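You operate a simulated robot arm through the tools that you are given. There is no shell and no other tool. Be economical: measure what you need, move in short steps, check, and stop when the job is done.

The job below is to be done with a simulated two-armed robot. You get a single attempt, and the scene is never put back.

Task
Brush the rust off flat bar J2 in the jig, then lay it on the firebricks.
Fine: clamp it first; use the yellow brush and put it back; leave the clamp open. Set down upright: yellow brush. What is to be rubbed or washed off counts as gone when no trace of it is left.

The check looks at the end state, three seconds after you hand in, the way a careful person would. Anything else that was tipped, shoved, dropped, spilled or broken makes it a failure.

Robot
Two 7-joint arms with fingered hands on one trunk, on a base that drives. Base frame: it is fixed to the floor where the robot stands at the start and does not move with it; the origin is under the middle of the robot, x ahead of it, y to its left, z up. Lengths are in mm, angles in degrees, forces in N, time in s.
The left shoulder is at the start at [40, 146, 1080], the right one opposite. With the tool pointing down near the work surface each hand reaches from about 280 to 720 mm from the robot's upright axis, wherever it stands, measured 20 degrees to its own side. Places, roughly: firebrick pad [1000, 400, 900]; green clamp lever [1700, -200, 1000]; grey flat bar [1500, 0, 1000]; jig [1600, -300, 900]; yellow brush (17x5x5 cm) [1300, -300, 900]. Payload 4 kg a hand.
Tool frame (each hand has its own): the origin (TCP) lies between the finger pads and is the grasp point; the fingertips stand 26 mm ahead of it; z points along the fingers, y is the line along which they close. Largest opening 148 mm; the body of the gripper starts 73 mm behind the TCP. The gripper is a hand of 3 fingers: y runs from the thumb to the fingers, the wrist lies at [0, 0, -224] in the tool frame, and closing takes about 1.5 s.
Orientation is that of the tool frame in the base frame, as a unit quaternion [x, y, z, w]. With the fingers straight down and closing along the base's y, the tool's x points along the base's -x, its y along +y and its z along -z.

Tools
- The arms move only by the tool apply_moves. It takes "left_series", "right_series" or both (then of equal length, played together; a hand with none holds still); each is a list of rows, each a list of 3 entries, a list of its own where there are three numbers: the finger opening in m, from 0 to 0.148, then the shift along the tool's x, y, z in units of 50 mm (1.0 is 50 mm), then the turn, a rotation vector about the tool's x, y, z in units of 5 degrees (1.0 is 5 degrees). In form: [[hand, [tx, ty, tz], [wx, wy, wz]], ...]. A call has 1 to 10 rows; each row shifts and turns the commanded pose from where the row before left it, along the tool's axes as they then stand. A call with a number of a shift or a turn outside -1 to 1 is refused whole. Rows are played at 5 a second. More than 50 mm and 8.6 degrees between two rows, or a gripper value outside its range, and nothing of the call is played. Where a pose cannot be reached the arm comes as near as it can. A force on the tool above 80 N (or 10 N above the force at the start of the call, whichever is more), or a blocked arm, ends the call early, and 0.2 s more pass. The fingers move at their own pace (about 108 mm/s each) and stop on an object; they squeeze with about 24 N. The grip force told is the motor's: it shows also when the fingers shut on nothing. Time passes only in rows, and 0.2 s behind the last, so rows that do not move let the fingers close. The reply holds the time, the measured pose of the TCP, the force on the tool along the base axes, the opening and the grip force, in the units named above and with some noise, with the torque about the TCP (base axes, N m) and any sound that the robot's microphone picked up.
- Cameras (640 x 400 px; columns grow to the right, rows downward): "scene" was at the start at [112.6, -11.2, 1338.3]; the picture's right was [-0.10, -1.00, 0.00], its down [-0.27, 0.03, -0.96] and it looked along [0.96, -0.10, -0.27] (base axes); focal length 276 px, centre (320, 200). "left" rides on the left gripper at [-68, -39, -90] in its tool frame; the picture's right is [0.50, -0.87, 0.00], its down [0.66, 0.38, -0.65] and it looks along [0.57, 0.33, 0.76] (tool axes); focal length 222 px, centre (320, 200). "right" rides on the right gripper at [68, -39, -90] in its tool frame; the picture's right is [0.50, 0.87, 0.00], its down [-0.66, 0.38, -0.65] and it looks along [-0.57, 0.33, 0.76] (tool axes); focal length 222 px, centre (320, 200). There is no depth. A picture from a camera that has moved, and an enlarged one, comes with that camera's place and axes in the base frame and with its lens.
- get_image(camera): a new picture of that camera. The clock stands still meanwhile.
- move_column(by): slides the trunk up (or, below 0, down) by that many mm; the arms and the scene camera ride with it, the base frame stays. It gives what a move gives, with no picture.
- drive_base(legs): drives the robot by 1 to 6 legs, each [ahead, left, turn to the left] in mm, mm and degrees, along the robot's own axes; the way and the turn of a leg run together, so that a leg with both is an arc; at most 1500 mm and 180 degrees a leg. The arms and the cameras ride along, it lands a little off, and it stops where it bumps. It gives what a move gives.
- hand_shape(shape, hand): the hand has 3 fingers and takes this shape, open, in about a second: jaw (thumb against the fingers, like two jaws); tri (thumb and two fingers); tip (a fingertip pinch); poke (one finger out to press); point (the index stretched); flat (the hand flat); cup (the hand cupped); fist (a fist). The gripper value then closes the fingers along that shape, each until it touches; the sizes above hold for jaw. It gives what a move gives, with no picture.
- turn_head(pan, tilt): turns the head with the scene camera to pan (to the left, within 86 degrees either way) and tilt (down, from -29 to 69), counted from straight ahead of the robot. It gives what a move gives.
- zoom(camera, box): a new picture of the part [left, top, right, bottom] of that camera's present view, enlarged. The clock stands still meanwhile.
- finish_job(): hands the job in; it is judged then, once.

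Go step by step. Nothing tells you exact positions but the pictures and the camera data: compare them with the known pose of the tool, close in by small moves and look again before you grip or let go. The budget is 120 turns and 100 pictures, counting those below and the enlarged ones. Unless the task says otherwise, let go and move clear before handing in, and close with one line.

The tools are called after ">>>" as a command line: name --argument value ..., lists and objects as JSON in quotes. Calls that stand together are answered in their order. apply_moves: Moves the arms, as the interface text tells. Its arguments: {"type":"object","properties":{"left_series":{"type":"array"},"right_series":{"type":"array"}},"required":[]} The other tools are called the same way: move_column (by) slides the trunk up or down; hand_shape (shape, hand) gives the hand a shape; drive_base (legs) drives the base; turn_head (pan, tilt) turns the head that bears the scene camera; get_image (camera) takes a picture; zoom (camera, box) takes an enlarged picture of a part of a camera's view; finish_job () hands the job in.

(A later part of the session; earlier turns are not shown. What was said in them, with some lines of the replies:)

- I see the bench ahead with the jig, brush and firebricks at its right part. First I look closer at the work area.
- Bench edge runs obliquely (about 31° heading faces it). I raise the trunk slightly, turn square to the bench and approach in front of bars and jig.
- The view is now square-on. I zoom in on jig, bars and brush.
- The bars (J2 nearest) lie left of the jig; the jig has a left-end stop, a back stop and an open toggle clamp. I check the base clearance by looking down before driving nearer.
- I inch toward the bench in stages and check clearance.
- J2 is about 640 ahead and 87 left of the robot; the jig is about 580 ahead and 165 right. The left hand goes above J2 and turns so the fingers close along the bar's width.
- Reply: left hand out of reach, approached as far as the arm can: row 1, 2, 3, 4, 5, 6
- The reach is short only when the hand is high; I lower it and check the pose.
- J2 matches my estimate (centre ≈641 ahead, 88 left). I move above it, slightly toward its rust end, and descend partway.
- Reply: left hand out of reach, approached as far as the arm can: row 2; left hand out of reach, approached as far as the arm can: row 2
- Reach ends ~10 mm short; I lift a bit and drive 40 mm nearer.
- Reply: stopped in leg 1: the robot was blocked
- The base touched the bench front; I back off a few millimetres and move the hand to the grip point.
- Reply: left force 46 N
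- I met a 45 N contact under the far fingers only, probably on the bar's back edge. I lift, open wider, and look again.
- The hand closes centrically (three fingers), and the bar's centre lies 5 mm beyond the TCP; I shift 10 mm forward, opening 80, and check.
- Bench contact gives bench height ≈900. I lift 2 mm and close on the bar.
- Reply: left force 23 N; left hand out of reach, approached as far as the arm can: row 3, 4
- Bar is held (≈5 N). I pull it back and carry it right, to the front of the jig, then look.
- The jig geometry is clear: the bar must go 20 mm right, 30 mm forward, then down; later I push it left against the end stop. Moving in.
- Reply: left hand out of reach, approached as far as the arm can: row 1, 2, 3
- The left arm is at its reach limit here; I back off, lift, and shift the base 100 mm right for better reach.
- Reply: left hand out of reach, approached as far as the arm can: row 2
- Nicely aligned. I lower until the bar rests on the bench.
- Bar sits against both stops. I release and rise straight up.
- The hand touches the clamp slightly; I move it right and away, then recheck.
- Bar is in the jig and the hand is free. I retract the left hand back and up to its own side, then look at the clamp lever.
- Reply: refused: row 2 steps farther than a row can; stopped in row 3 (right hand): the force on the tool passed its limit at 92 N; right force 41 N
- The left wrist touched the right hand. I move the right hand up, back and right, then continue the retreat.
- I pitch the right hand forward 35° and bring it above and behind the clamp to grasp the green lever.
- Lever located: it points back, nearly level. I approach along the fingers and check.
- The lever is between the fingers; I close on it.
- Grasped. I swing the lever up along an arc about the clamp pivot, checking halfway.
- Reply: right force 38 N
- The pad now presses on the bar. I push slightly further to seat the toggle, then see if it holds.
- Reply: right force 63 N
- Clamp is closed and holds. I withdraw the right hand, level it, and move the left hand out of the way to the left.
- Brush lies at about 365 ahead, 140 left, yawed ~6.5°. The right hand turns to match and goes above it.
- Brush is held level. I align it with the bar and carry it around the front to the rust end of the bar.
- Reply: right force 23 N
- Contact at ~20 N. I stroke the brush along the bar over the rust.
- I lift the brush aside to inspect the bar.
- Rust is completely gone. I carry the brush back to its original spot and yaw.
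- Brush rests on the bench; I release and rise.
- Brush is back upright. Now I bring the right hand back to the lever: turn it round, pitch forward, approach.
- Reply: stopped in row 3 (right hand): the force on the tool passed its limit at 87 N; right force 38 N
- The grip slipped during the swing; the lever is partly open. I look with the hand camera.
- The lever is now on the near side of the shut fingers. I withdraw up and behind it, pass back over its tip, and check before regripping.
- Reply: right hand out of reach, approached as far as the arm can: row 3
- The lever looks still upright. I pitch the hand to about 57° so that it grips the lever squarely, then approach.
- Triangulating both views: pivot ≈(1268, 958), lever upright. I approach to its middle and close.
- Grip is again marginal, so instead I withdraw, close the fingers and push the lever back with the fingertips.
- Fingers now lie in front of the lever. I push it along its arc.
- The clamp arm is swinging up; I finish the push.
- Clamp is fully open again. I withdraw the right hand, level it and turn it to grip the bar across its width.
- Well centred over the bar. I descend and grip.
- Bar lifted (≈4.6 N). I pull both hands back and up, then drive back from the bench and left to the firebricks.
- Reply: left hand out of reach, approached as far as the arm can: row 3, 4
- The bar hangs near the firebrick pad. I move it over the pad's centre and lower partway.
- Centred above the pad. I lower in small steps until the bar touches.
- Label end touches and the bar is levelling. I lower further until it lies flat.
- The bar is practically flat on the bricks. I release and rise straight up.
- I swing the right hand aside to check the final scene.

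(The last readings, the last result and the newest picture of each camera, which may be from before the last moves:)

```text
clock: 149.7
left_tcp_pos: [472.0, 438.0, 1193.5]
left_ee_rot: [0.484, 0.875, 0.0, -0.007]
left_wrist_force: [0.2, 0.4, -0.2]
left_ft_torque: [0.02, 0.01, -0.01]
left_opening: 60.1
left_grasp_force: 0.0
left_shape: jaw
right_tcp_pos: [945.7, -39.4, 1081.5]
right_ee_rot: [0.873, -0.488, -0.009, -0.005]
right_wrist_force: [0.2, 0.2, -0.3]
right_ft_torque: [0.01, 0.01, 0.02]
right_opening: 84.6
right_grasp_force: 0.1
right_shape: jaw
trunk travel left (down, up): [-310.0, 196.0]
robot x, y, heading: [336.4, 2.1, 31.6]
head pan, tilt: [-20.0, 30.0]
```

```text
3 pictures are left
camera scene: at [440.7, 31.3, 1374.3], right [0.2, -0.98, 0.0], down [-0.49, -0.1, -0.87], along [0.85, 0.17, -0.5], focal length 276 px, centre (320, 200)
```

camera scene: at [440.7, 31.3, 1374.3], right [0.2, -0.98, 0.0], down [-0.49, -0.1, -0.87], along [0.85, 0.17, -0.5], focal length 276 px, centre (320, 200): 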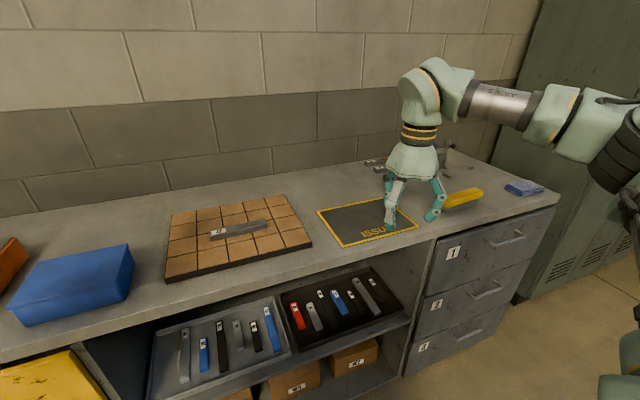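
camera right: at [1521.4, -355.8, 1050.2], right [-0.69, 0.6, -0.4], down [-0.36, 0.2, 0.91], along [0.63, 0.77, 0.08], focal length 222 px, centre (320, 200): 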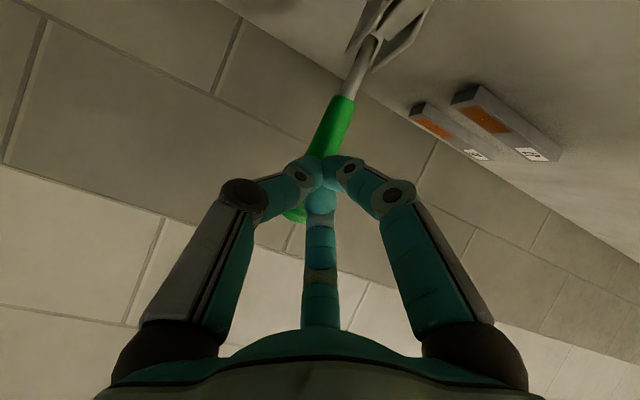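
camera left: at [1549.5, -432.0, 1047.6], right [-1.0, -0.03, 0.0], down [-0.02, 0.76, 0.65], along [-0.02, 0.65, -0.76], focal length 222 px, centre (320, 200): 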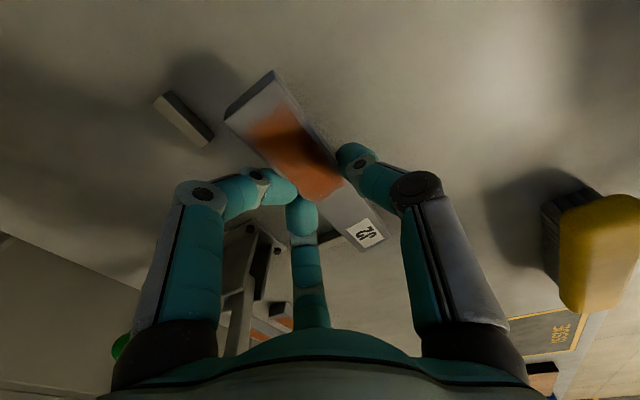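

>>> zoom --camera "scene" --box '[160, 190, 320, 290]'

>>> zoom --camera "scene" --box '[350, 130, 510, 230]'

```text
4.00 times, centred on (240, 240) of scene
camera zoom: at [440.7, 31.3, 1374.3], right [0.2, -0.98, 0.0], down [-0.49, -0.1, -0.87], along [0.85, 0.17, -0.5], focal length 1106 px, centre (640, 40)
```

zoom: 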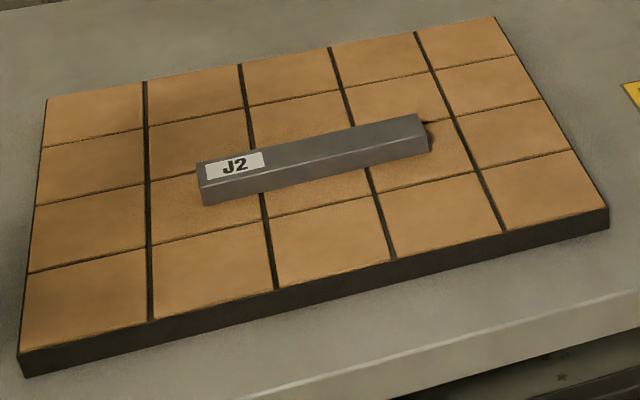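

```text
4.00 times, centred on (430, 180) of scene
camera zoom: at [440.7, 31.3, 1374.3], right [0.2, -0.98, 0.0], down [-0.49, -0.1, -0.87], along [0.85, 0.17, -0.5], focal length 1106 px, centre (-120, 280)
```

zoom: 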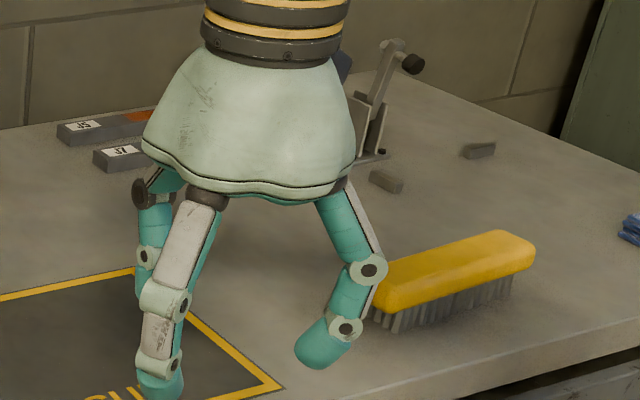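

The clean J2 bar lies flat on the firebricks. The brush is upright where it started, the clamp is open, and both hands are empty and clear, so I hand in.

>>> finish_job

```text
The job is handed in.
```

I clamped flat bar J2 in the jig and brushed it until no rust showed. It now lies flat on the firebricks, the yellow brush is back upright in its place, and the clamp is open.
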